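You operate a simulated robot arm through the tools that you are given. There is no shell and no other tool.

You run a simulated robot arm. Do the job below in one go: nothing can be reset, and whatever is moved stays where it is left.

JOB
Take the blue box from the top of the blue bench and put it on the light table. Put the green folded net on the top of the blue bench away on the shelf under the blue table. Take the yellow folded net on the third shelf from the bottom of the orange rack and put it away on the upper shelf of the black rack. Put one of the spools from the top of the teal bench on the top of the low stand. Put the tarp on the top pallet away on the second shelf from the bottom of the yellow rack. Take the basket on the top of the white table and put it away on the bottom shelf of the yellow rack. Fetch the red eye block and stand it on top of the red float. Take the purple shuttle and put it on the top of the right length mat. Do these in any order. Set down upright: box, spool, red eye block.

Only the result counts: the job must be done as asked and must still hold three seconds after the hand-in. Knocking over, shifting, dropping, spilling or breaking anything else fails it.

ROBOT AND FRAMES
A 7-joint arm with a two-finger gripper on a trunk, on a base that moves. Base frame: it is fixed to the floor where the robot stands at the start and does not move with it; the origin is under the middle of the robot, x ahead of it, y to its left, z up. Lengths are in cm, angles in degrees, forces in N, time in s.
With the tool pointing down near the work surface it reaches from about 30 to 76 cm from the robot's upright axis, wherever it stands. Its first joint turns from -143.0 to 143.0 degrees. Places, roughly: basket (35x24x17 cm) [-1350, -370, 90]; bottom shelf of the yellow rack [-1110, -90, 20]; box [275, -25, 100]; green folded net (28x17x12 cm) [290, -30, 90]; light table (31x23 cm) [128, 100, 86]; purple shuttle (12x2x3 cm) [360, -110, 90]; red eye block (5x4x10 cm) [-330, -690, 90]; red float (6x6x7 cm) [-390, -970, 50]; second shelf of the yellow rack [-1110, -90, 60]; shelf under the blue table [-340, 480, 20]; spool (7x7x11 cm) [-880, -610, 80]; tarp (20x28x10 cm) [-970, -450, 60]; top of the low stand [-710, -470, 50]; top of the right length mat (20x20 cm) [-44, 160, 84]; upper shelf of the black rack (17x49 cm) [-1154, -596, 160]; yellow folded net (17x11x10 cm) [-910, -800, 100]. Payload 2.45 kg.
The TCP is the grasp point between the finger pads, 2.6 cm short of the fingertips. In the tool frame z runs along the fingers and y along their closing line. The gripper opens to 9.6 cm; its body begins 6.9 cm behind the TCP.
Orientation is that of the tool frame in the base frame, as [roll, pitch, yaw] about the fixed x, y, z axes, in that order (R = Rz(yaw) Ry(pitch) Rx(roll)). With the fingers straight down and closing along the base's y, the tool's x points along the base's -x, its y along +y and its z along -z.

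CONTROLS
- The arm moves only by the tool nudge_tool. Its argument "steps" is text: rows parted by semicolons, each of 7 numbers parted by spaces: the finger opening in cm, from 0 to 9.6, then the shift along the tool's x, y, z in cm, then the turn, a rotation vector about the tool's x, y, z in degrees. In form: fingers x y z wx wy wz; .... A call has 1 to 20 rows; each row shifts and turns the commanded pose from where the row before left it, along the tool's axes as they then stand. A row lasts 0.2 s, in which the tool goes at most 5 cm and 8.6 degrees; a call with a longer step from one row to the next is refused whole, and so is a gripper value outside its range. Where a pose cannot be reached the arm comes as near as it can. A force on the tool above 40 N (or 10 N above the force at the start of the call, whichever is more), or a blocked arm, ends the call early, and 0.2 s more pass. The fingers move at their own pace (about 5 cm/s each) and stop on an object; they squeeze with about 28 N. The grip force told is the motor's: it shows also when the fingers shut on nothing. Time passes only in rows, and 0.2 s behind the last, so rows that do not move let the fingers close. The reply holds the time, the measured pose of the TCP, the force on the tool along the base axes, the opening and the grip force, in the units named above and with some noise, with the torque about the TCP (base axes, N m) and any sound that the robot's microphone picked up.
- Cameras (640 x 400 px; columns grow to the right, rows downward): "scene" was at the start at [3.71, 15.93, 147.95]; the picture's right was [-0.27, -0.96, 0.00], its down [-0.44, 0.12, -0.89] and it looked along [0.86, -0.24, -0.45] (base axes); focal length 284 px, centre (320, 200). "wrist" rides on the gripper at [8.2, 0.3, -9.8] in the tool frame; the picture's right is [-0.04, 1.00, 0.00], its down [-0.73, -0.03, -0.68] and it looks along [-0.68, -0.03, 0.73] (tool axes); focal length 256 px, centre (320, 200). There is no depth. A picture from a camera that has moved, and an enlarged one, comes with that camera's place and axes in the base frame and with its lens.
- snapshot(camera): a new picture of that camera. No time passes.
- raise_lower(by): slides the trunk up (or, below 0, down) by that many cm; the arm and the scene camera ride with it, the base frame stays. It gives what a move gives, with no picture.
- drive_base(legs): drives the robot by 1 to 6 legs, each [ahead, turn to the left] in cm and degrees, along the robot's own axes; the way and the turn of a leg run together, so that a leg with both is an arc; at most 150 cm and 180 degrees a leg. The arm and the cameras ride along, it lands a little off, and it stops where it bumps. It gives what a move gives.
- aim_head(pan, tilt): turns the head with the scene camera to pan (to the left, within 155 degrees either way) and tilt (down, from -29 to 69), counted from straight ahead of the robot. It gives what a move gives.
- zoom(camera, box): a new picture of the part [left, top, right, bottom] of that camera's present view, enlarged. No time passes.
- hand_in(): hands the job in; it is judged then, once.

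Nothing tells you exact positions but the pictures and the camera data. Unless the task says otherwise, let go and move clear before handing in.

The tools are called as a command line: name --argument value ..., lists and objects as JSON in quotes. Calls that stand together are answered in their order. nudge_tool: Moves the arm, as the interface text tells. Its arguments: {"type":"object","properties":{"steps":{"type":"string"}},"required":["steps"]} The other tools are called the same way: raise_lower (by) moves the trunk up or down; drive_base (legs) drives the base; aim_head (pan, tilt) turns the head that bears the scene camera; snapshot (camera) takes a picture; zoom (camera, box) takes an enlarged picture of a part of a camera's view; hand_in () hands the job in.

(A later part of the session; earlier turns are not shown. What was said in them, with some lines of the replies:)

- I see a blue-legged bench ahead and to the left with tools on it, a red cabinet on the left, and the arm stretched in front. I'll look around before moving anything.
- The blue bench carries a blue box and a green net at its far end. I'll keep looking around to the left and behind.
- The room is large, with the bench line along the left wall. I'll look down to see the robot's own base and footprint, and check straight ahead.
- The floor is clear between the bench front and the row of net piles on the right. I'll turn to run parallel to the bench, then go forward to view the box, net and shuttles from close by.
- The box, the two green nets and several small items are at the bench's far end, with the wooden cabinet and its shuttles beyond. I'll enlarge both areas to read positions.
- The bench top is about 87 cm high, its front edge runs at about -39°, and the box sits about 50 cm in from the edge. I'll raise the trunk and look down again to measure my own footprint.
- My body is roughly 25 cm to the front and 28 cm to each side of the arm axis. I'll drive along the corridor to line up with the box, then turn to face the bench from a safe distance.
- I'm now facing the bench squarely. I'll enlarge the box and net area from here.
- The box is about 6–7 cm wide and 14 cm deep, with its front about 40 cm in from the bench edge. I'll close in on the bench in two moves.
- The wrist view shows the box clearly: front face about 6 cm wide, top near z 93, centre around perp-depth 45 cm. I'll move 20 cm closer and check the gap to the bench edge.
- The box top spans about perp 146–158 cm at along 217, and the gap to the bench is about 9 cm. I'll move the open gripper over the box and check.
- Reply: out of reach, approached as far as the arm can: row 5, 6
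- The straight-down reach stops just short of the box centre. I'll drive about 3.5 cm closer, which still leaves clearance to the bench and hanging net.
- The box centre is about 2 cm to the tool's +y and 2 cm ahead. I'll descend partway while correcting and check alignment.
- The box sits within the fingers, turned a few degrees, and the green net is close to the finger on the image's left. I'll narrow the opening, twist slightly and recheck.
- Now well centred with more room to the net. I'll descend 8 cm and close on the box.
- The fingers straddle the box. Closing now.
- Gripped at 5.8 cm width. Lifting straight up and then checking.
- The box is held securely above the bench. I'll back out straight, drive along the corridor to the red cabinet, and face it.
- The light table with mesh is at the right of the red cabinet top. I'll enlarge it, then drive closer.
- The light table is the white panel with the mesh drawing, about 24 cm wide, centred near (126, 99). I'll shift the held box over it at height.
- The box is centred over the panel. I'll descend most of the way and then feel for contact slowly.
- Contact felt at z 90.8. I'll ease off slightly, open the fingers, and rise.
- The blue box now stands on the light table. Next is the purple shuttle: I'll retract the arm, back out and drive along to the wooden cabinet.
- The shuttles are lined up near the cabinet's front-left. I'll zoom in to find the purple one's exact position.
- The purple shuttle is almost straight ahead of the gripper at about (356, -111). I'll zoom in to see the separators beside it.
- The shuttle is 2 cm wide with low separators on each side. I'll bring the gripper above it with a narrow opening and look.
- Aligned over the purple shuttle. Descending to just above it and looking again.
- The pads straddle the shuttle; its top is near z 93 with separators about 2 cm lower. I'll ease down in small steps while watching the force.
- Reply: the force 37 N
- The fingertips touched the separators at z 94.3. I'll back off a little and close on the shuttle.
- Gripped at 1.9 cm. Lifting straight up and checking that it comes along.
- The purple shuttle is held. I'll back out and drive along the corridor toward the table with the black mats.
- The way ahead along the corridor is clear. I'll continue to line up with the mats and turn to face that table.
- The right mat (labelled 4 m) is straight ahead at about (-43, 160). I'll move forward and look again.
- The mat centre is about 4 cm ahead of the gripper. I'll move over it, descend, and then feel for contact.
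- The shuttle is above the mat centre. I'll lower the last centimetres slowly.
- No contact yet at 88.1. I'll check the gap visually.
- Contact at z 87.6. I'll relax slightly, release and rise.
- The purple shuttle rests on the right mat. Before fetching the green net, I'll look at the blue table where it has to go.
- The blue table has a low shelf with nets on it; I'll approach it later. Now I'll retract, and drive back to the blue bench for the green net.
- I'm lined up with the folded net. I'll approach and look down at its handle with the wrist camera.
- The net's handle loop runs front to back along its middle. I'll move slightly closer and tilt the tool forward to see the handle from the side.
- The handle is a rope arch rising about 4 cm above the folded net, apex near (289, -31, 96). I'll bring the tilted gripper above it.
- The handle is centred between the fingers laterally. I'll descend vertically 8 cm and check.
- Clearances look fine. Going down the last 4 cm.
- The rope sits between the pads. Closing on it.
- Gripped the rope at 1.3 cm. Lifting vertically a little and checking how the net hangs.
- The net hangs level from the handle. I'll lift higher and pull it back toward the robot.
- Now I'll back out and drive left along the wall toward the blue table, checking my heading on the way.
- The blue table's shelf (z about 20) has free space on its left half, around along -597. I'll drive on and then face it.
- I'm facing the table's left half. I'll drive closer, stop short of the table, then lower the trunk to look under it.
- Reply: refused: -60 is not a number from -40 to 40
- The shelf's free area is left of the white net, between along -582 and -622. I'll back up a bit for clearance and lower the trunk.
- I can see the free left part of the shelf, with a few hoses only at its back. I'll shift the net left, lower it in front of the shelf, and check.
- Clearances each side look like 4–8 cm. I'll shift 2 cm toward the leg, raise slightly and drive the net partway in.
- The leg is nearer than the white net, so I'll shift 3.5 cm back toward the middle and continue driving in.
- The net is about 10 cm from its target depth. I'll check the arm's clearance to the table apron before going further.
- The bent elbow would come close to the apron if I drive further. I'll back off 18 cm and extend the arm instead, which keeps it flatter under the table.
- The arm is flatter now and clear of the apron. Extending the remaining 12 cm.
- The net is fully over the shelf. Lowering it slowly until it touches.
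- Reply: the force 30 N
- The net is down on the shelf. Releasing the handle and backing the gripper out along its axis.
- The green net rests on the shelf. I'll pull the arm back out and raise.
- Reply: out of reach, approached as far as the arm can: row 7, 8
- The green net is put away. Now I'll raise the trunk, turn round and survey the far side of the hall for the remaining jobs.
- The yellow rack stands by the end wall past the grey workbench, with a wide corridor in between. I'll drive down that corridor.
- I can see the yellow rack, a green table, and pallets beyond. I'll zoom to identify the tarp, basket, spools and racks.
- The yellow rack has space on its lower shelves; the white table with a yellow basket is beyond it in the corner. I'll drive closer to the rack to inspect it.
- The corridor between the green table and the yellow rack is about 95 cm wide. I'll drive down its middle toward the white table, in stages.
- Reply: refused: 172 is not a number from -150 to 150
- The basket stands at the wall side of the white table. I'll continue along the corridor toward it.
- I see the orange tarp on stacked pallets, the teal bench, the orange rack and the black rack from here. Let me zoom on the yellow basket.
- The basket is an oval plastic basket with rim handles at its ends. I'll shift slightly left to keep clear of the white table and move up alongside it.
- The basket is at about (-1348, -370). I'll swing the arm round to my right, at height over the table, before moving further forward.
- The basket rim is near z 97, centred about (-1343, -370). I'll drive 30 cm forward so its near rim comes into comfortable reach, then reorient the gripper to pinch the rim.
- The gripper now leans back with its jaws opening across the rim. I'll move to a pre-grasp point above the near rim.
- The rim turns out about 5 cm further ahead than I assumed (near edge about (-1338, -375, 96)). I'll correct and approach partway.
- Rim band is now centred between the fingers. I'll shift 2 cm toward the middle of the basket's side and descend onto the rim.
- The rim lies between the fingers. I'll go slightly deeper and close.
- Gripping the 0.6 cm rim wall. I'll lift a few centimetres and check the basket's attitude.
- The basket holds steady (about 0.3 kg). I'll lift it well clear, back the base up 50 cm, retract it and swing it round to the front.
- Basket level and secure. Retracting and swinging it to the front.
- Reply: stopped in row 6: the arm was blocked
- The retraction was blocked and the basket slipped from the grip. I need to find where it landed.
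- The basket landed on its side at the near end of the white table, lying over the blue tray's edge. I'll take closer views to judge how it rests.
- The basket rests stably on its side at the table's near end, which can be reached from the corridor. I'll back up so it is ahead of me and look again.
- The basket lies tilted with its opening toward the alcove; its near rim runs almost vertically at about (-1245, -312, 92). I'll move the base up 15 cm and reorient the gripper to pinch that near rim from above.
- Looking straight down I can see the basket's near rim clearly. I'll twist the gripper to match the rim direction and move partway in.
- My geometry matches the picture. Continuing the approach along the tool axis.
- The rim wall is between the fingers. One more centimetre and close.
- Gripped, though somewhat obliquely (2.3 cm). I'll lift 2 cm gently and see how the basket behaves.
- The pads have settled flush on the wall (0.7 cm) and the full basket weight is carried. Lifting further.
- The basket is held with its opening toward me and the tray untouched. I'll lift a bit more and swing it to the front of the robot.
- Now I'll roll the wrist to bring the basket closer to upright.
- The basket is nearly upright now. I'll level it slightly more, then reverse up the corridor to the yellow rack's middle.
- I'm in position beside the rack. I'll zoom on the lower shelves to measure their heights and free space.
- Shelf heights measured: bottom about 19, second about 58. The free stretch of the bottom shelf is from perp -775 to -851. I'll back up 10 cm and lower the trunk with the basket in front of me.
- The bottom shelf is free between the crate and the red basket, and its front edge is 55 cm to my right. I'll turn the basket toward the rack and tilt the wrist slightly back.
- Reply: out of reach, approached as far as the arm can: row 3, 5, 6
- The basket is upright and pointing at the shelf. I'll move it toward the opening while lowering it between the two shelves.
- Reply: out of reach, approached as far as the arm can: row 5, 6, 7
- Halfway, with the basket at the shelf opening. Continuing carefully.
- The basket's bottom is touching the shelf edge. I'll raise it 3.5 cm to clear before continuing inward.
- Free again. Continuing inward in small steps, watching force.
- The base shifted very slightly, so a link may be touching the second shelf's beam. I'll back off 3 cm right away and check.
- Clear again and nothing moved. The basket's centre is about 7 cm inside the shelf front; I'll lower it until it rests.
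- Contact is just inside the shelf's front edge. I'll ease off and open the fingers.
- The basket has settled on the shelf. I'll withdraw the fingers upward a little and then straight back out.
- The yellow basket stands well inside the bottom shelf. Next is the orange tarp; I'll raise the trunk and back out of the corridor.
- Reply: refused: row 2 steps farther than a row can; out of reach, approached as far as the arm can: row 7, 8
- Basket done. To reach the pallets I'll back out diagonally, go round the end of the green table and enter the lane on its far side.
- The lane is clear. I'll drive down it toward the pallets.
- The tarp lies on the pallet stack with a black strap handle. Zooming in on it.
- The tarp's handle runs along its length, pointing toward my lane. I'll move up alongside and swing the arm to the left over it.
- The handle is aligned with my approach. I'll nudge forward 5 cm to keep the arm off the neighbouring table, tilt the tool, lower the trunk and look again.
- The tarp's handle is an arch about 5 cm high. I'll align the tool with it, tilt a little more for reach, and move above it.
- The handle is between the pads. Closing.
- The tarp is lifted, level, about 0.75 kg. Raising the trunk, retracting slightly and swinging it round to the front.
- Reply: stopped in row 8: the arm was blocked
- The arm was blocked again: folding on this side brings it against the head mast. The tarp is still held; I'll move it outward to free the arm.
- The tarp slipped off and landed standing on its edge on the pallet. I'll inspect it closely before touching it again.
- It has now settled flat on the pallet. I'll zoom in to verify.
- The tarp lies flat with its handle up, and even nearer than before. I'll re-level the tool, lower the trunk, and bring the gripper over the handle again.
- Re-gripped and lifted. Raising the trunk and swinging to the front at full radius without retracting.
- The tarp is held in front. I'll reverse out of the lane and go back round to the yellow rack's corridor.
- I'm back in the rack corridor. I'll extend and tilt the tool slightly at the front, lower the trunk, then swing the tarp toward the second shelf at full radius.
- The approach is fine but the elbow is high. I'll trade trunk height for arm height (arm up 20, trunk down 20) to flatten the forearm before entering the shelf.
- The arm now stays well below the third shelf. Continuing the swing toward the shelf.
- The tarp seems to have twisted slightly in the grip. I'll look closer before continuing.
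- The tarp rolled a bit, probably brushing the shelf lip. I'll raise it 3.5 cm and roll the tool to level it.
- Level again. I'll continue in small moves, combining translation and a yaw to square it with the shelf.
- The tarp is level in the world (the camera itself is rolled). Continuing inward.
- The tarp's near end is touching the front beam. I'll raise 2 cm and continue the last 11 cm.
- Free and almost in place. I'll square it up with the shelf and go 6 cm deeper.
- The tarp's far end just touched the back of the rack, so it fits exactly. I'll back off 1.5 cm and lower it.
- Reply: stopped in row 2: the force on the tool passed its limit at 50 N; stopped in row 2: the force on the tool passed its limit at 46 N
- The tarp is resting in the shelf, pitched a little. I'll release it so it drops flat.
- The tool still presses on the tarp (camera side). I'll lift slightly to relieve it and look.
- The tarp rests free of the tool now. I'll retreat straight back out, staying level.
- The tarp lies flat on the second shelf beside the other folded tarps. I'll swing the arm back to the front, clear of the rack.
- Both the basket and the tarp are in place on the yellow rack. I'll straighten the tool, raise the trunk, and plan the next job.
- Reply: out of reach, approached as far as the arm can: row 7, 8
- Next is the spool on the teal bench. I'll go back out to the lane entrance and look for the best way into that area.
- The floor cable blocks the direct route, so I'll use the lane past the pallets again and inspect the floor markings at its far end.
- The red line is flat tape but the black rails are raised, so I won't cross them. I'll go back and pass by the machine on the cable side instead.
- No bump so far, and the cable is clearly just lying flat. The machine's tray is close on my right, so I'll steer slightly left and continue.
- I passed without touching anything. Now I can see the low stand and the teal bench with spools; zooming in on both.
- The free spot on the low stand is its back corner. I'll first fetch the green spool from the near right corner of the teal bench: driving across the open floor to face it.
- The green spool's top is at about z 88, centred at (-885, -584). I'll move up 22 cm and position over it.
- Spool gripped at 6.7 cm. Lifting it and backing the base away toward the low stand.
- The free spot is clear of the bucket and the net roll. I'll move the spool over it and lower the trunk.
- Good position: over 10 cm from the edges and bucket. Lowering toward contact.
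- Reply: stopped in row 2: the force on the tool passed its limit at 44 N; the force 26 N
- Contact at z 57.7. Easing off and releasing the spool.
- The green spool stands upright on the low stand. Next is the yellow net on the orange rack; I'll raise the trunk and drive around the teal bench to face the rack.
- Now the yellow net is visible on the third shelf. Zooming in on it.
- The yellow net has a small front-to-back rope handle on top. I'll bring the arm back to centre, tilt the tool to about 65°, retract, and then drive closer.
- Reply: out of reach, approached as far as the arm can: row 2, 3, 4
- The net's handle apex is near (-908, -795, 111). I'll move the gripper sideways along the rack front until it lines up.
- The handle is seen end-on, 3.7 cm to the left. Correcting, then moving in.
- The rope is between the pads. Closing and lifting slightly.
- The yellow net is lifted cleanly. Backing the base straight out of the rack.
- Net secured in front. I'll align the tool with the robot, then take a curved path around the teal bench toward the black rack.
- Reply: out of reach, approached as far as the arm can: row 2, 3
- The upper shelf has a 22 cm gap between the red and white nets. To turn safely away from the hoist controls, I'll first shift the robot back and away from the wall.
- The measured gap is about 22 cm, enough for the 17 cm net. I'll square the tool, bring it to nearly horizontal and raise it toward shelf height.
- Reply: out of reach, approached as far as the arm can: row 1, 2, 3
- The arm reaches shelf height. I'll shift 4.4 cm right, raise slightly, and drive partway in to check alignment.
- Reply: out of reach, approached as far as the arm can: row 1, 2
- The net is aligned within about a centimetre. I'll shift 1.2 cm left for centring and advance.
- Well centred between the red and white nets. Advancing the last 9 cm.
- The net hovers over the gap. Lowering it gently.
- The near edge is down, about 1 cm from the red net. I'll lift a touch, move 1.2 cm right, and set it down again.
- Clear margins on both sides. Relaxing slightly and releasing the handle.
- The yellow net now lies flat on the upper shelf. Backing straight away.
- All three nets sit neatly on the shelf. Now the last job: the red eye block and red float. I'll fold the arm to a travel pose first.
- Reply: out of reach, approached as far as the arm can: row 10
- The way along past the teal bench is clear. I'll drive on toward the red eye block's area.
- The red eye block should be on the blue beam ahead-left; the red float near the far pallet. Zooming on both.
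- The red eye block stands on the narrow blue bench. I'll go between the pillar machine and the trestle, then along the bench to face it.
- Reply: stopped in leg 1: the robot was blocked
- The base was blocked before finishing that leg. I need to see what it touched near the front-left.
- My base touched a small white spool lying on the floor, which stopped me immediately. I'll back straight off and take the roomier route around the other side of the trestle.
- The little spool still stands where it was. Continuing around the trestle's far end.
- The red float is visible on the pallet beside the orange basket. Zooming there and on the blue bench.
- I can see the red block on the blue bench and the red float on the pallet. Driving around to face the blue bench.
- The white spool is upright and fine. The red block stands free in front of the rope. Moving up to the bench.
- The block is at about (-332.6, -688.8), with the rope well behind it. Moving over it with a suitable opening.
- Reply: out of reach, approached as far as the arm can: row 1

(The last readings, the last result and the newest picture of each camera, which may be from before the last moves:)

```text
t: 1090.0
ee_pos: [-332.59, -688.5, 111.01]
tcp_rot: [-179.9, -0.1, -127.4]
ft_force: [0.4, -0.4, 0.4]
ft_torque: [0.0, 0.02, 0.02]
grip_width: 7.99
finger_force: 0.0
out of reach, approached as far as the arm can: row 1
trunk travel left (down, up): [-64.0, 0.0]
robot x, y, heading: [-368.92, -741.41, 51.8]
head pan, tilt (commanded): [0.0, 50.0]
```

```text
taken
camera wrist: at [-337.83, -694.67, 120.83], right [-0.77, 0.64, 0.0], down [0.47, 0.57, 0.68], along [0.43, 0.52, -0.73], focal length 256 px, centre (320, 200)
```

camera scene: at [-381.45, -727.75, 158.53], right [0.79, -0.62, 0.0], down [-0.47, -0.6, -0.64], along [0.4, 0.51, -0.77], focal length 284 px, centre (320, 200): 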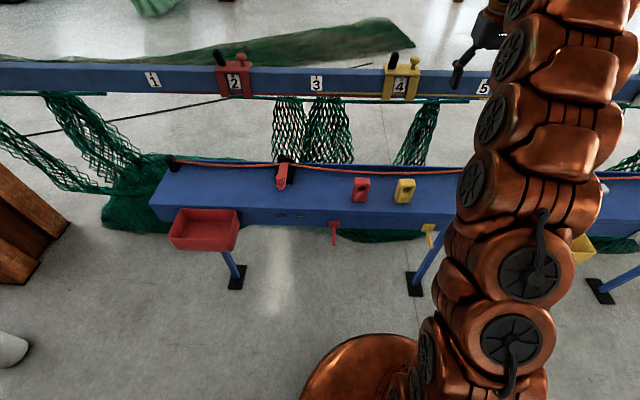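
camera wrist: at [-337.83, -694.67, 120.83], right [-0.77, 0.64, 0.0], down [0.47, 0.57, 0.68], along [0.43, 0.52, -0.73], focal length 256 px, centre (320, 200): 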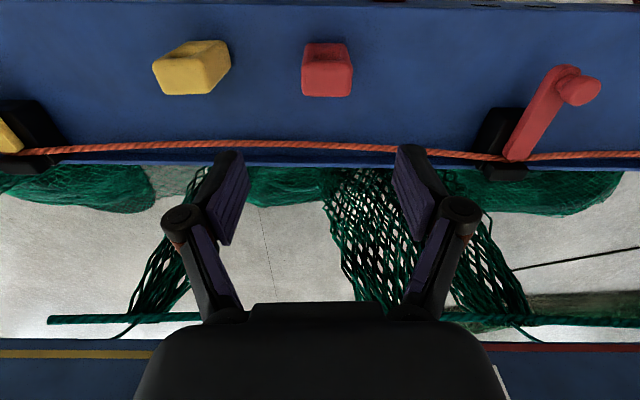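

nudge_tool --steps "8 0 0.6 4 0 0 0; 8 0 0 4 0 0 0; 8 0 0 2.5 0 0 0; 8 0 0 0 0 0 0"

snapshot --camera "wrist"

```text
t: 1091.0
ee_pos: [-333.19, -688.22, 100.53]
tcp_rot: [-179.9, -0.2, -127.4]
ft_force: [-0.3, 0.1, -0.2]
ft_torque: [0.01, 0.02, 0.0]
grip_width: 8.0
finger_force: 0.0
trunk travel left (down, up): [-64.0, 0.0]
robot x, y, heading: [-369.11, -741.26, 51.8]
head pan, tilt (commanded): [0.0, 50.0]
```

```text
taken
camera wrist: at [-338.28, -694.41, 110.31], right [-0.77, 0.64, 0.0], down [0.47, 0.57, 0.68], along [0.43, 0.52, -0.74], focal length 256 px, centre (320, 200)
```

wrist: 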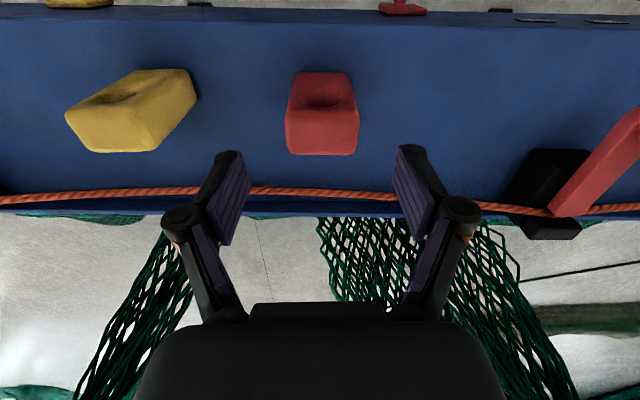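

nudge_tool --steps "8 -0.2 0.1 4 0 0 0; 8 0 0 3 0 0 0; 8 0 0 2.5 0 0 0; 8 0 0 0 0 0 0"

nudge_tool --steps "6 0 0 0 0 0 0; 4 0 0 0 0 0 0; 3 0 0 0 0 0 0; 3 0 0 0 0 0 0; 3 0 0 0 0 0 0"

snapshot --camera "wrist"

```text
t: 1092.0
ee_pos: [-333.24, -688.01, 91.03]
tcp_rot: [-179.9, 0.0, -127.4]
ft_force: [-0.3, 0.6, 0.6]
ft_torque: [0.0, -0.01, -0.01]
grip_width: 8.0
finger_force: 0.2
trunk travel left (down, up): [-64.0, 0.0]
robot x, y, heading: [-369.07, -741.38, 51.5]
head pan, tilt (commanded): [0.0, 50.0]
```

```text
t: 1093.2
ee_pos: [-333.24, -687.99, 91.1]
tcp_rot: [-179.9, 0.0, -127.4]
ft_force: [0.5, 0.5, 2.2]
ft_torque: [-0.01, -0.02, 0.02]
grip_width: 4.96
finger_force: 27.3
trunk travel left (down, up): [-64.0, 0.0]
robot x, y, heading: [-368.85, -741.15, 51.9]
head pan, tilt (commanded): [0.0, 50.0]
```

```text
taken
camera wrist: at [-338.29, -694.17, 100.87], right [-0.77, 0.64, 0.0], down [0.47, 0.57, 0.68], along [0.43, 0.52, -0.73], focal length 256 px, centre (320, 200)
```

wrist: 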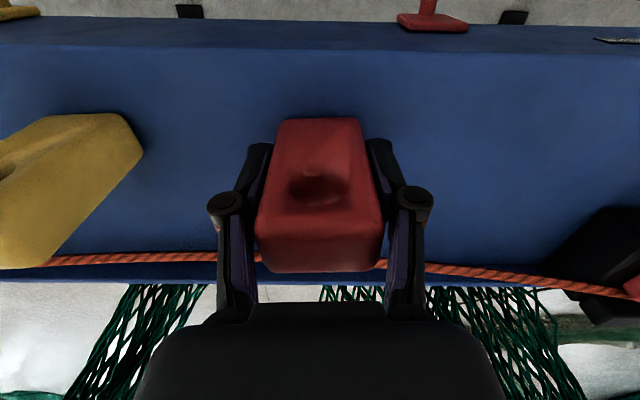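

Gripped at 5.0 cm. Lifting straight up.

nudge_tool --steps "3 0 0 -2 0 0 0; 3 0 0 -4 0 0 0; 3 0 0 -4 0 0 0; 3 0 0 -4 0 0 0; 3 0 0 -4 0 0 0; 3 0 0 -4 0 0 0; 3 0 0 0 0 0 0"

snapshot --camera "wrist"

snapshot --camera "scene"

```text
t: 1094.8
ee_pos: [-333.17, -687.84, 113.0]
tcp_rot: [-179.8, -0.1, -127.4]
ft_force: [-0.1, 0.2, -1.0]
ft_torque: [0.0, 0.05, 0.01]
grip_width: 4.94
finger_force: 27.6
trunk travel left (down, up): [-64.0, 0.0]
robot x, y, heading: [-368.82, -741.55, 51.8]
head pan, tilt (commanded): [0.0, 50.0]
```

```text
taken
camera wrist: at [-338.33, -694.14, 122.83], right [-0.77, 0.64, 0.0], down [0.47, 0.57, 0.68], along [0.43, 0.52, -0.73], focal length 256 px, centre (320, 200)
```

wrist: 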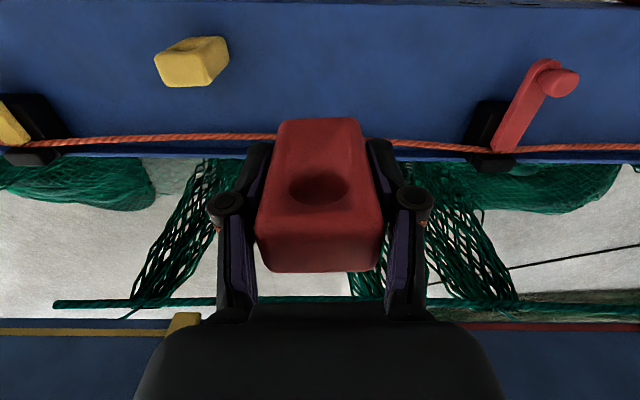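

```text
taken
camera scene: at [-381.47, -727.75, 158.52], right [0.79, -0.62, 0.0], down [-0.47, -0.6, -0.64], along [0.4, 0.5, -0.77], focal length 284 px, centre (320, 200)
```

scene: 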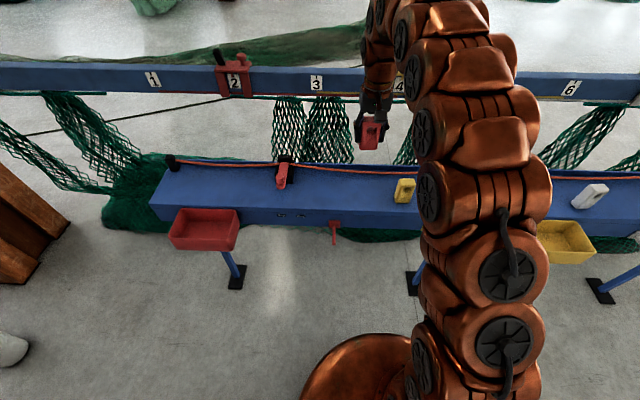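

The block is held securely. Backing away and turning toward the pallet with the red float.

drive_base --legs '[[-150, 0], [-39, 0], [0, -91]]'

aim_head --pan 0 --tilt 35

snapshot --camera "scene"

```text
t: 1108.2
ee_pos: [-434.35, -925.63, 113.01]
tcp_rot: [-179.9, 0.0, 141.2]
ft_force: [0.7, -0.2, -1.6]
ft_torque: [-0.01, 0.0, 0.0]
grip_width: 4.95
finger_force: 27.9
trunk travel left (down, up): [-64.0, 0.0]
robot x, y, heading: [-486.58, -888.77, -39.7]
head pan, tilt (commanded): [0.0, 50.0]
```

```text
t: 1108.9
ee_pos: [-434.46, -925.69, 113.03]
tcp_rot: [-179.9, -0.1, 141.3]
ft_force: [-0.5, -0.2, -1.6]
ft_torque: [0.0, -0.01, 0.02]
grip_width: 4.94
finger_force: 28.3
trunk travel left (down, up): [-64.0, 0.0]
robot x, y, heading: [-486.6, -888.78, -39.7]
head pan, tilt (commanded): [0.0, 35.0]
```

```text
taken
camera scene: at [-472.45, -877.07, 160.69], right [-0.64, -0.77, 0.0], down [-0.44, 0.37, -0.82], along [0.63, -0.52, -0.57], focal length 284 px, centre (320, 200)
```

scene: 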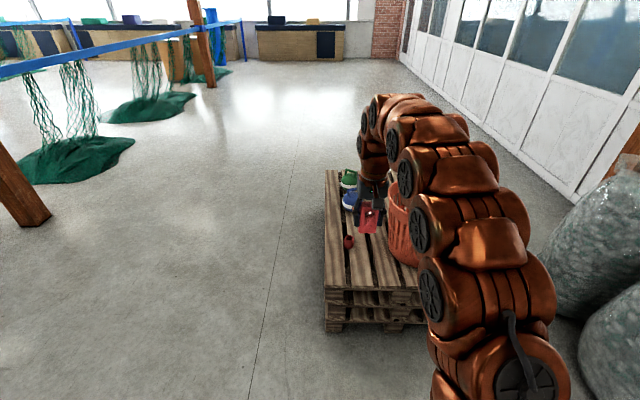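

drive_base --legs '[[53, 0]]'

snapshot --camera "wrist"

aim_head --pan 0 --tilt 55

snapshot --camera "scene"

```text
t: 1112.0
ee_pos: [-393.38, -960.29, 113.13]
tcp_rot: [-179.9, 0.0, 140.9]
ft_force: [-0.6, -0.1, -1.8]
ft_torque: [0.01, -0.04, 0.02]
grip_width: 4.95
finger_force: 28.0
trunk travel left (down, up): [-64.0, 0.0]
robot x, y, heading: [-445.68, -923.31, -40.1]
head pan, tilt (commanded): [0.0, 35.0]
```

```text
taken
camera wrist: at [-399.45, -954.82, 122.81], right [0.66, 0.75, 0.0], down [0.55, -0.49, 0.68], along [0.51, -0.45, -0.73], focal length 256 px, centre (320, 200)
```

wrist: 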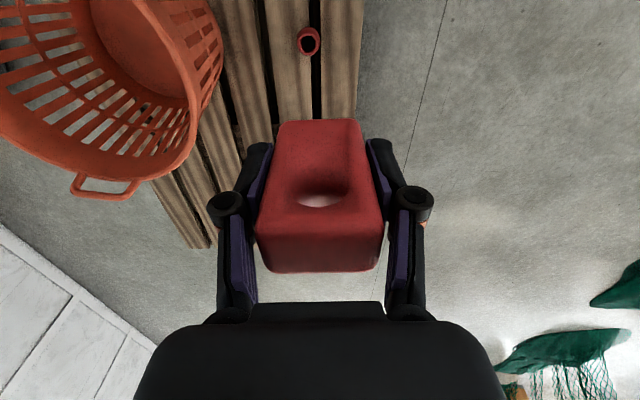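

```text
t: 1112.9
ee_pos: [-393.36, -960.3, 113.08]
tcp_rot: [-179.9, 0.0, 140.9]
ft_force: [0.3, -0.3, -1.6]
ft_torque: [-0.01, -0.04, -0.01]
grip_width: 4.94
finger_force: 27.7
trunk travel left (down, up): [-64.0, 0.0]
robot x, y, heading: [-445.73, -922.99, -40.2]
head pan, tilt (commanded): [0.0, 55.0]
```

```text
taken
camera scene: at [-432.41, -910.47, 157.87], right [-0.64, -0.77, 0.0], down [-0.63, 0.53, -0.57], along [0.44, -0.37, -0.82], focal length 284 px, centre (320, 200)
```

scene: 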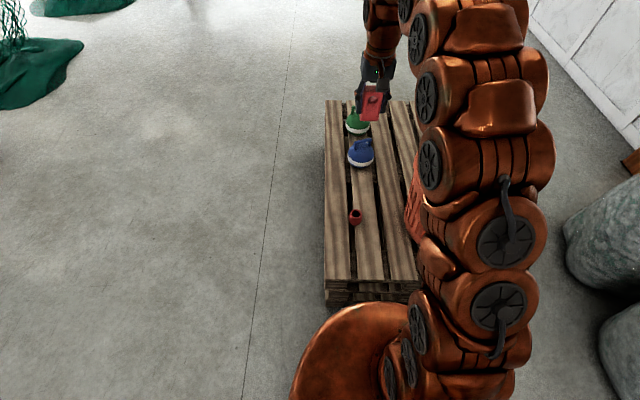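

The float's top is at about (-391, -965.4, 53). I'll align the block above it, then lower the trunk.

nudge_tool --steps "3 -2.5 -1.2 0 0 0 0; 3 -2.6 -1.2 0 0 0 0; 3 0 0 0 0 0 0"

raise_lower --by -36

snapshot --camera "wrist"

snapshot --camera "scene"

```text
t: 1113.7
ee_pos: [-390.89, -965.39, 113.07]
tcp_rot: [-179.9, -0.1, 140.9]
ft_force: [-0.4, 0.1, -0.7]
ft_torque: [-0.06, 0.02, 0.02]
grip_width: 4.93
finger_force: 28.0
trunk travel left (down, up): [-64.0, 0.0]
robot x, y, heading: [-445.73, -923.1, -39.9]
head pan, tilt (commanded): [0.0, 55.0]
```

```text
t: 1117.2
ee_pos: [-390.93, -965.42, 77.01]
tcp_rot: [-179.8, 0.0, 141.0]
ft_force: [-1.6, -0.7, -1.1]
ft_torque: [-0.01, 0.02, -0.02]
grip_width: 4.95
finger_force: 29.0
trunk travel left (down, up): [-28.0, 36.0]
robot x, y, heading: [-445.53, -923.3, -40.1]
head pan, tilt (commanded): [0.0, 55.0]
```

```text
taken
camera wrist: at [-396.99, -959.9, 86.79], right [0.66, 0.75, 0.0], down [0.55, -0.49, 0.68], along [0.51, -0.45, -0.73], focal length 256 px, centre (320, 200)
```

wrist: 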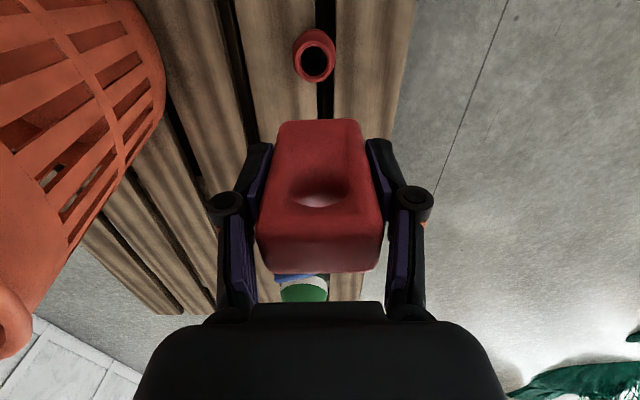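

```text
taken
camera scene: at [-432.42, -910.47, 121.87], right [-0.64, -0.77, 0.0], down [-0.63, 0.53, -0.57], along [0.44, -0.37, -0.82], focal length 284 px, centre (320, 200)
```

scene: 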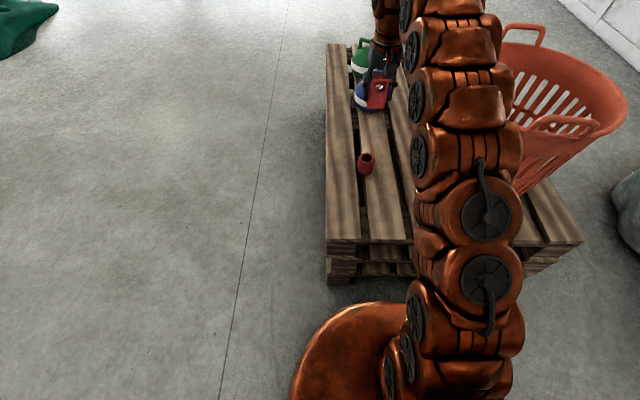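

nudge_tool --steps "3 -0.2 -0.5 3 0 0 0; 3 0 0 3 0 0 0; 3 0 0 3 0 0 0; 3 0 0 0 0 0 0"

snapshot --camera "wrist"

aim_head --pan 5 --tilt 45

zoom --camera "scene" --box '[320, 80, 460, 220]'

```text
t: 1118.2
ee_pos: [-391.08, -966.07, 68.08]
tcp_rot: [-180.0, 0.0, 141.0]
ft_force: [0.2, -0.2, -1.5]
ft_torque: [0.0, 0.01, 0.01]
grip_width: 4.95
finger_force: 28.2
trunk travel left (down, up): [-28.0, 36.0]
robot x, y, heading: [-445.35, -922.81, -40.0]
head pan, tilt (commanded): [0.0, 55.0]
```

```text
taken
camera wrist: at [-397.13, -960.45, 77.79], right [0.66, 0.75, 0.0], down [0.55, -0.49, 0.68], along [0.51, -0.45, -0.73], focal length 256 px, centre (320, 200)
```

wrist: 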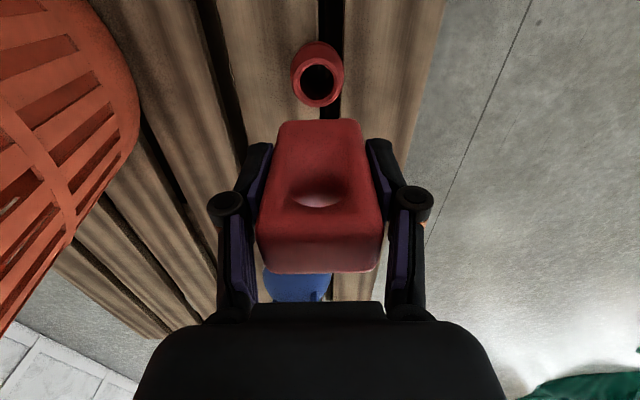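

```text
t: 1118.9
ee_pos: [-391.13, -965.92, 68.06]
tcp_rot: [-179.9, -0.1, 140.9]
ft_force: [-0.2, 0.4, -0.9]
ft_torque: [0.01, -0.03, 0.01]
grip_width: 4.91
finger_force: 27.8
trunk travel left (down, up): [-28.0, 36.0]
robot x, y, heading: [-445.8, -922.97, -39.8]
head pan, tilt (commanded): [5.0, 45.0]
```

```text
2.86 times, centred on (390, 150) of scene
camera zoom: at [-431.29, -910.49, 123.21], right [-0.57, -0.82, 0.0], down [-0.58, 0.41, -0.71], along [0.58, -0.41, -0.71], focal length 810 px, centre (120, 343)
```

zoom: 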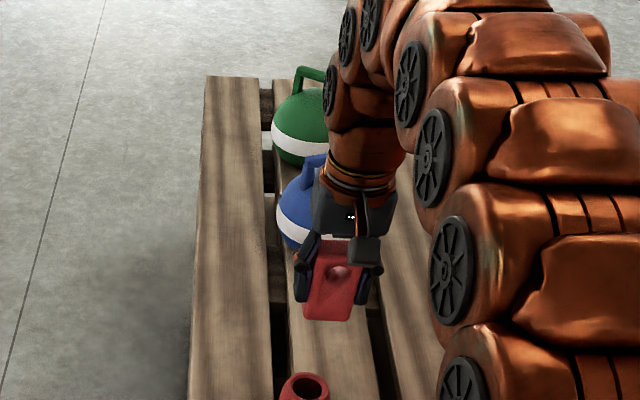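

Aligned to within half a centimetre. Lowering toward the float.

nudge_tool --steps "3 -0.3 0 3 0 0 0; 3 0 0 3 0 0 0; 3 0 0 2 0 0 0; 3 0 0 0 0 0 0"

aim_head --pan 8 --tilt 50

zoom --camera "scene" --box '[330, 90, 470, 230]'

snapshot --camera "wrist"

```text
t: 1119.9
ee_pos: [-390.88, -966.18, 60.12]
tcp_rot: [-179.9, 0.0, 140.9]
ft_force: [0.5, -0.5, -1.5]
ft_torque: [-0.02, 0.01, 0.03]
grip_width: 4.95
finger_force: 28.1
trunk travel left (down, up): [-28.0, 36.0]
robot x, y, heading: [-445.76, -923.17, -40.2]
head pan, tilt (commanded): [5.0, 45.0]
```

```text
t: 1120.5
ee_pos: [-390.86, -966.15, 60.08]
tcp_rot: [-179.9, 0.0, 140.9]
ft_force: [-0.5, 0.2, -1.8]
ft_torque: [-0.02, -0.05, -0.01]
grip_width: 4.94
finger_force: 28.1
trunk travel left (down, up): [-28.0, 36.0]
robot x, y, heading: [-445.96, -923.23, -40.1]
head pan, tilt (commanded): [8.0, 50.0]
```

```text
2.86 times, centred on (400, 160) of scene
camera zoom: at [-431.42, -909.91, 122.52], right [-0.53, -0.85, 0.0], down [-0.65, 0.41, -0.64], along [0.55, -0.34, -0.77], focal length 810 px, centre (91, 314)
```

zoom: 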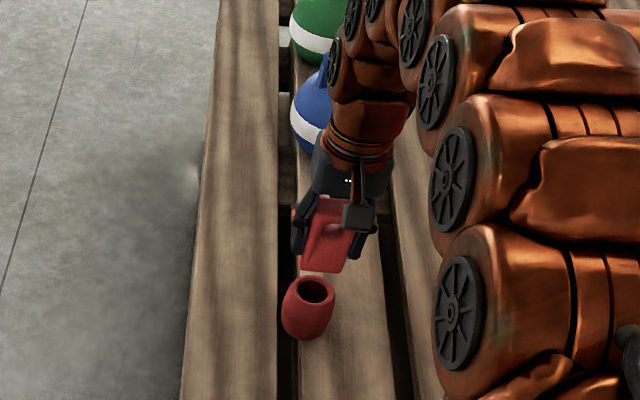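

```text
taken
camera wrist: at [-396.89, -960.65, 69.81], right [0.66, 0.75, 0.0], down [0.55, -0.49, 0.68], along [0.51, -0.45, -0.73], focal length 256 px, centre (320, 200)
```

wrist: 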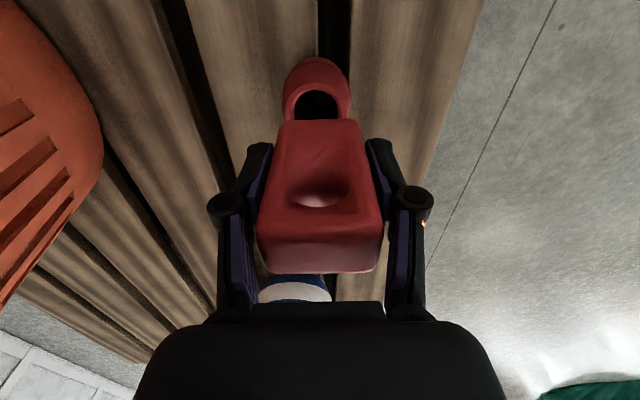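

The float is nearly dead centre. Small lateral correction, then feeling for contact.

nudge_tool --steps "3 0 -0.4 1 0 0 0; 3 0 0 1 0 0 0; 3 0 0 0 0 0 0"

nudge_tool --steps "3 0 0 0.4 0 0 0; 3 0 0 0.4 0 0 0; 3 0 0 0 0 0 0"

zoom --camera "scene" --box '[360, 140, 450, 220]'

```text
t: 1121.3
ee_pos: [-391.05, -966.42, 57.94]
tcp_rot: [-180.0, -0.1, 140.8]
ft_force: [-0.6, 0.2, -2.2]
ft_torque: [0.04, -0.03, 0.02]
grip_width: 4.95
finger_force: 28.2
trunk travel left (down, up): [-28.0, 36.0]
robot x, y, heading: [-445.84, -923.2, -40.1]
head pan, tilt (commanded): [8.0, 50.0]
```

```text
t: 1122.1
ee_pos: [-391.13, -966.46, 57.28]
tcp_rot: [-180.0, -0.2, 140.9]
ft_force: [-0.4, 0.2, -1.4]
ft_torque: [0.02, -0.02, -0.03]
grip_width: 4.92
finger_force: 27.8
trunk travel left (down, up): [-28.0, 36.0]
robot x, y, heading: [-445.66, -923.28, -40.0]
head pan, tilt (commanded): [8.0, 50.0]
```

```text
5.00 times, centred on (405, 180) of scene
camera zoom: at [-431.42, -909.91, 122.52], right [-0.53, -0.85, 0.0], down [-0.65, 0.41, -0.64], along [0.55, -0.34, -0.77], focal length 1418 px, centre (-105, 300)
```

zoom: 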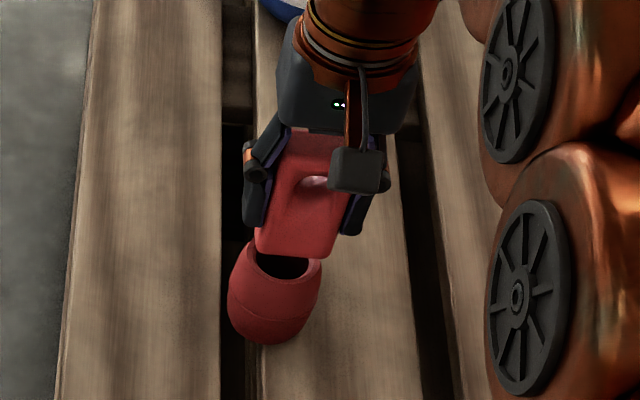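

nudge_tool --steps "3 0 0 0.4 0 0 0; 3 0 0 0.4 0 0 0; 3 0 0 0 0 0 0"

nudge_tool --steps "3 0 0 0.35 0 0 0; 3 0 0 0 0 0 0"

nudge_tool --steps "3 0 0 0.35 0 0 0; 3 0 0 0 0 0 0"

```text
t: 1122.9
ee_pos: [-391.09, -966.39, 56.53]
tcp_rot: [-180.0, 0.1, 140.9]
ft_force: [-0.3, 1.2, -1.8]
ft_torque: [-0.02, 0.0, 0.0]
grip_width: 4.92
finger_force: 27.7
trunk travel left (down, up): [-28.0, 36.0]
robot x, y, heading: [-445.83, -923.2, -40.0]
head pan, tilt (commanded): [8.0, 50.0]
```

```text
t: 1123.5
ee_pos: [-391.08, -966.52, 56.11]
tcp_rot: [-179.8, 0.0, 140.9]
ft_force: [0.2, -0.4, -1.0]
ft_torque: [0.02, 0.01, -0.04]
grip_width: 4.94
finger_force: 28.3
trunk travel left (down, up): [-28.0, 36.0]
robot x, y, heading: [-445.58, -923.29, -39.8]
head pan, tilt (commanded): [8.0, 50.0]
```

```text
t: 1124.1
ee_pos: [-391.28, -966.44, 55.72]
tcp_rot: [-179.9, 0.0, 140.9]
ft_force: [-0.2, 0.0, -2.6]
ft_torque: [-0.02, -0.01, 0.01]
grip_width: 4.92
finger_force: 28.0
trunk travel left (down, up): [-28.0, 36.0]
robot x, y, heading: [-445.75, -923.12, -40.0]
head pan, tilt (commanded): [8.0, 50.0]
```

zoom --camera "scene" --box '[360, 140, 450, 220]'

nudge_tool --steps "3 0 0 0.35 0 0 0; 3 0 0 0 0 0 0"

nudge_tool --steps "3 0 0 0.35 0 0 0; 3 0 0 0 0 0 0"

```text
5.00 times, centred on (405, 180) of scene
camera zoom: at [-431.42, -909.91, 122.52], right [-0.53, -0.85, 0.0], down [-0.65, 0.41, -0.64], along [0.55, -0.34, -0.77], focal length 1418 px, centre (-105, 300)
```

zoom: 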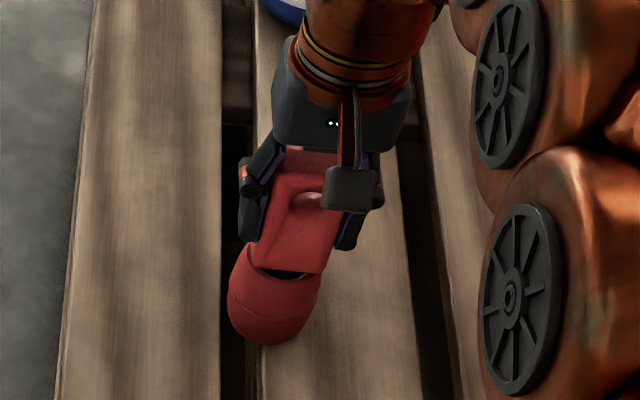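

```text
t: 1124.7
ee_pos: [-391.24, -966.5, 55.4]
tcp_rot: [-179.9, 0.1, 140.9]
ft_force: [0.1, -0.1, -1.1]
ft_torque: [-0.03, 0.03, -0.02]
grip_width: 4.93
finger_force: 28.4
trunk travel left (down, up): [-28.0, 36.0]
robot x, y, heading: [-445.64, -922.72, -39.8]
head pan, tilt (commanded): [8.0, 50.0]
```

```text
t: 1125.3
ee_pos: [-391.15, -966.47, 55.12]
tcp_rot: [-179.9, 0.1, 140.9]
ft_force: [-2.4, 0.3, 10.4]
ft_torque: [-0.04, 0.03, -0.02]
grip_width: 4.93
finger_force: 27.7
trunk travel left (down, up): [-28.0, 36.0]
robot x, y, heading: [-445.55, -923.32, -39.8]
head pan, tilt (commanded): [8.0, 50.0]
```

Contact felt centrally at z 55.1. Checking the view, then releasing gently.

snapshot --camera "wrist"

nudge_tool --steps "3 0 0 -0.1 0 0 0; 3 0 0 0 0 0 0; 5.2 0 0 0 0 0 0; 6 0 0 0 0 0 0; 7.5 0 0 0 0 0 0; 8.5 0 0 0 0 0 0; 8.5 0 0 0 0 0 0"

snapshot --camera "wrist"

zoom --camera "scene" --box '[360, 140, 450, 220]'

```text
taken
camera wrist: at [-397.21, -960.93, 64.9], right [0.66, 0.75, 0.0], down [0.55, -0.48, 0.68], along [0.51, -0.45, -0.73], focal length 256 px, centre (320, 200)
```

wrist: 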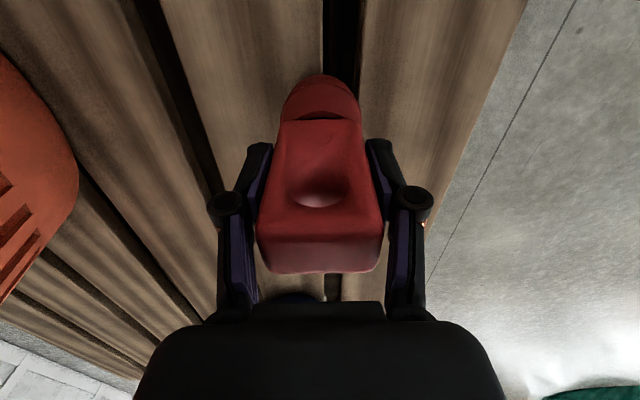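

```text
t: 1126.9
ee_pos: [-391.31, -966.43, 55.17]
tcp_rot: [-179.9, 0.0, 140.9]
ft_force: [-0.6, -0.1, -0.6]
ft_torque: [-0.01, 0.01, 0.01]
grip_width: 8.46
finger_force: 0.0
trunk travel left (down, up): [-28.0, 36.0]
robot x, y, heading: [-445.63, -923.04, -40.3]
head pan, tilt (commanded): [8.0, 50.0]
```

```text
taken
camera wrist: at [-397.23, -960.93, 64.9], right [0.66, 0.75, 0.0], down [0.55, -0.49, 0.68], along [0.51, -0.45, -0.73], focal length 256 px, centre (320, 200)
```

wrist: 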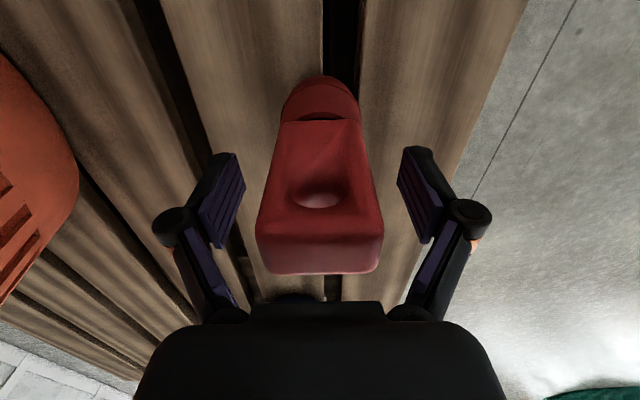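

```text
5.00 times, centred on (405, 180) of scene
camera zoom: at [-431.42, -909.91, 122.52], right [-0.53, -0.85, 0.0], down [-0.65, 0.41, -0.64], along [0.55, -0.34, -0.77], focal length 1418 px, centre (-105, 300)
```

zoom: 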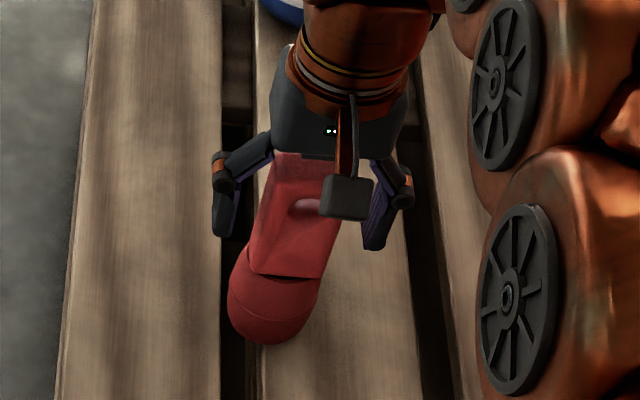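

The block stands upright on the float. Rising straight up, clear of it.

nudge_tool --steps "8.5 0 0 -1 0 0 0; 8.5 0 0 -2 0 0 0; 8.5 0 0 -3 0 0 0; 8.5 0 0 -4 0 0 0; 8.5 0 0 -4 0 0 0; 8.5 0 0 -4 0 0 0; 8.5 0 0 0 0 0 0"

snapshot --camera "wrist"

zoom --camera "scene" --box '[340, 110, 460, 220]'

```text
t: 1128.5
ee_pos: [-391.08, -966.31, 73.05]
tcp_rot: [-179.9, 0.1, 140.9]
ft_force: [0.1, -0.1, -0.3]
ft_torque: [0.01, 0.02, -0.01]
grip_width: 8.48
finger_force: 0.0
trunk travel left (down, up): [-28.0, 36.0]
robot x, y, heading: [-445.52, -923.36, -39.9]
head pan, tilt (commanded): [8.0, 50.0]
```

```text
taken
camera wrist: at [-397.17, -960.93, 82.87], right [0.66, 0.75, 0.0], down [0.55, -0.49, 0.68], along [0.51, -0.45, -0.73], focal length 256 px, centre (320, 200)
```

wrist: 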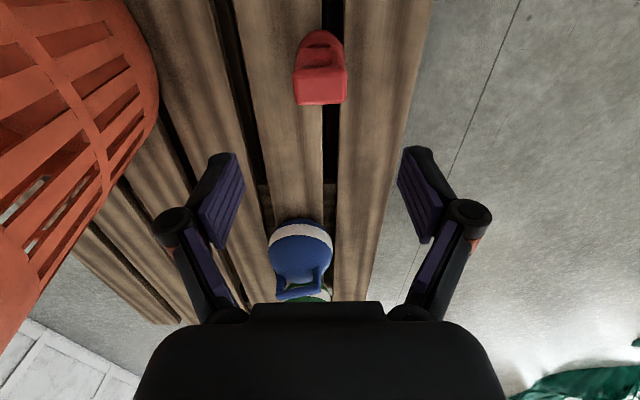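

```text
3.64 times, centred on (400, 165) of scene
camera zoom: at [-431.42, -909.91, 122.52], right [-0.53, -0.85, 0.0], down [-0.65, 0.41, -0.64], along [0.55, -0.34, -0.77], focal length 1031 px, centre (29, 327)
```

zoom: 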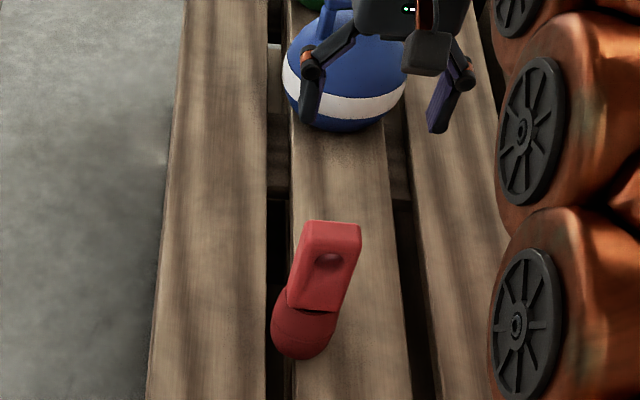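

The red eye block stands on the red float. I'll raise the arm, back away and take a final look.

raise_lower --by 30

drive_base --legs '[[-50, 0]]'

aim_head --pan 0 --tilt 35

snapshot --camera "scene"

zoom --camera "scene" --box '[290, 150, 440, 290]'

```text
t: 1131.5
ee_pos: [-391.11, -966.42, 103.13]
tcp_rot: [-179.9, 0.1, 140.9]
ft_force: [0.0, 0.4, 0.6]
ft_torque: [-0.02, 0.02, -0.01]
grip_width: 8.48
finger_force: 0.1
trunk travel left (down, up): [-58.0, 6.0]
robot x, y, heading: [-445.36, -923.32, -39.6]
head pan, tilt (commanded): [8.0, 50.0]
```

```text
t: 1134.5
ee_pos: [-429.23, -934.41, 103.0]
tcp_rot: [-179.9, 0.1, 141.0]
ft_force: [-0.6, -1.2, 0.6]
ft_torque: [0.0, 0.0, -0.02]
grip_width: 8.52
finger_force: 0.1
trunk travel left (down, up): [-58.0, 6.0]
robot x, y, heading: [-483.88, -891.24, -39.7]
head pan, tilt (commanded): [8.0, 50.0]
```

```text
t: 1135.2
ee_pos: [-429.23, -934.36, 103.2]
tcp_rot: [-179.9, 0.0, 140.9]
ft_force: [0.2, 0.4, 0.6]
ft_torque: [0.02, -0.03, -0.01]
grip_width: 8.54
finger_force: 0.0
trunk travel left (down, up): [-58.0, 6.0]
robot x, y, heading: [-483.7, -890.86, -39.9]
head pan, tilt (commanded): [0.0, 35.0]
```

```text
taken
camera scene: at [-469.44, -879.47, 154.69], right [-0.64, -0.77, 0.0], down [-0.44, 0.37, -0.82], along [0.63, -0.52, -0.57], focal length 284 px, centre (320, 200)
```

scene: 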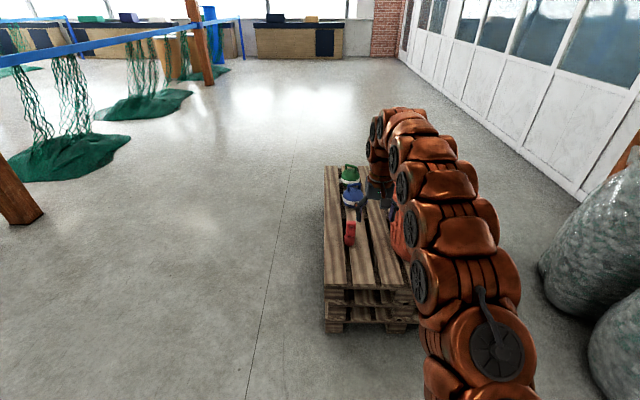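

```text
2.86 times, centred on (365, 220) of scene
camera zoom: at [-469.44, -879.47, 154.69], right [-0.64, -0.77, 0.0], down [-0.44, 0.37, -0.82], along [0.63, -0.52, -0.57], focal length 810 px, centre (191, 143)
```

zoom: 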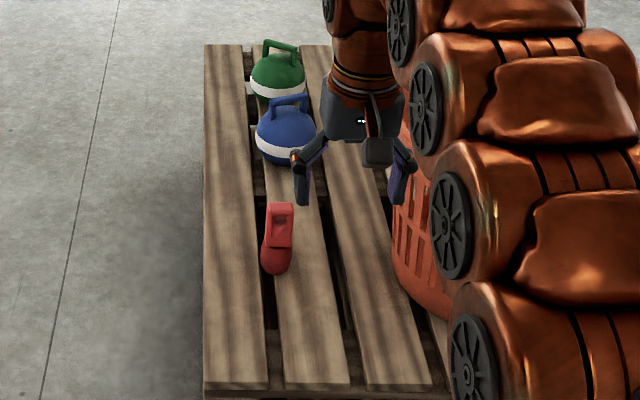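

All eight jobs are done: the block stands on the float and the gripper is clear of everything. I'm handing in now.

One thing to note: my base briefly touched a small white spool on the floor near the trestle. It stayed upright, but I can't rule out that it moved a little. I also dropped the basket and the tarp once each while carrying them. I picked both up again and put them on their shelves.

hand_in

```text
The job is handed in.
```

I handed the job in. All eight things were where you asked when I last looked at each one, and I haven't seen the verdict.

| Job | Where it is now |
|---|---|
| Blue box | Upright on the light table |
| Green folded net | On the shelf under the blue table |
| Purple shuttle | On the right length mat (labelled 4 m) |
| Basket | Upright on the bottom shelf of the yellow rack |
| Orange tarp | Flat on the second shelf of the yellow rack |
| Green spool | Upright on the low stand |
| Yellow folded net | On the upper shelf of the black rack, between the red and white nets |
| Red eye block | Upright on top of the red float, slightly off centre |

A few things could count against the result:

- **White spool on the floor:** my base touched a small white spool near the trestle and stopped. It stayed upright, but it may have moved a little.
- **Basket:** I dropped it once, onto the blue tray on the white table. The tray looked unmoved afterwards.
- **Tarp:** it slipped once and landed back on the pallet.
- **Yellow rack:** the arm briefly pressed against the rack while I was placing the basket. Nothing on the rack appeared to move.
- **Floor cable:** I drove over the cable near the machine, without any sign of bumping it.
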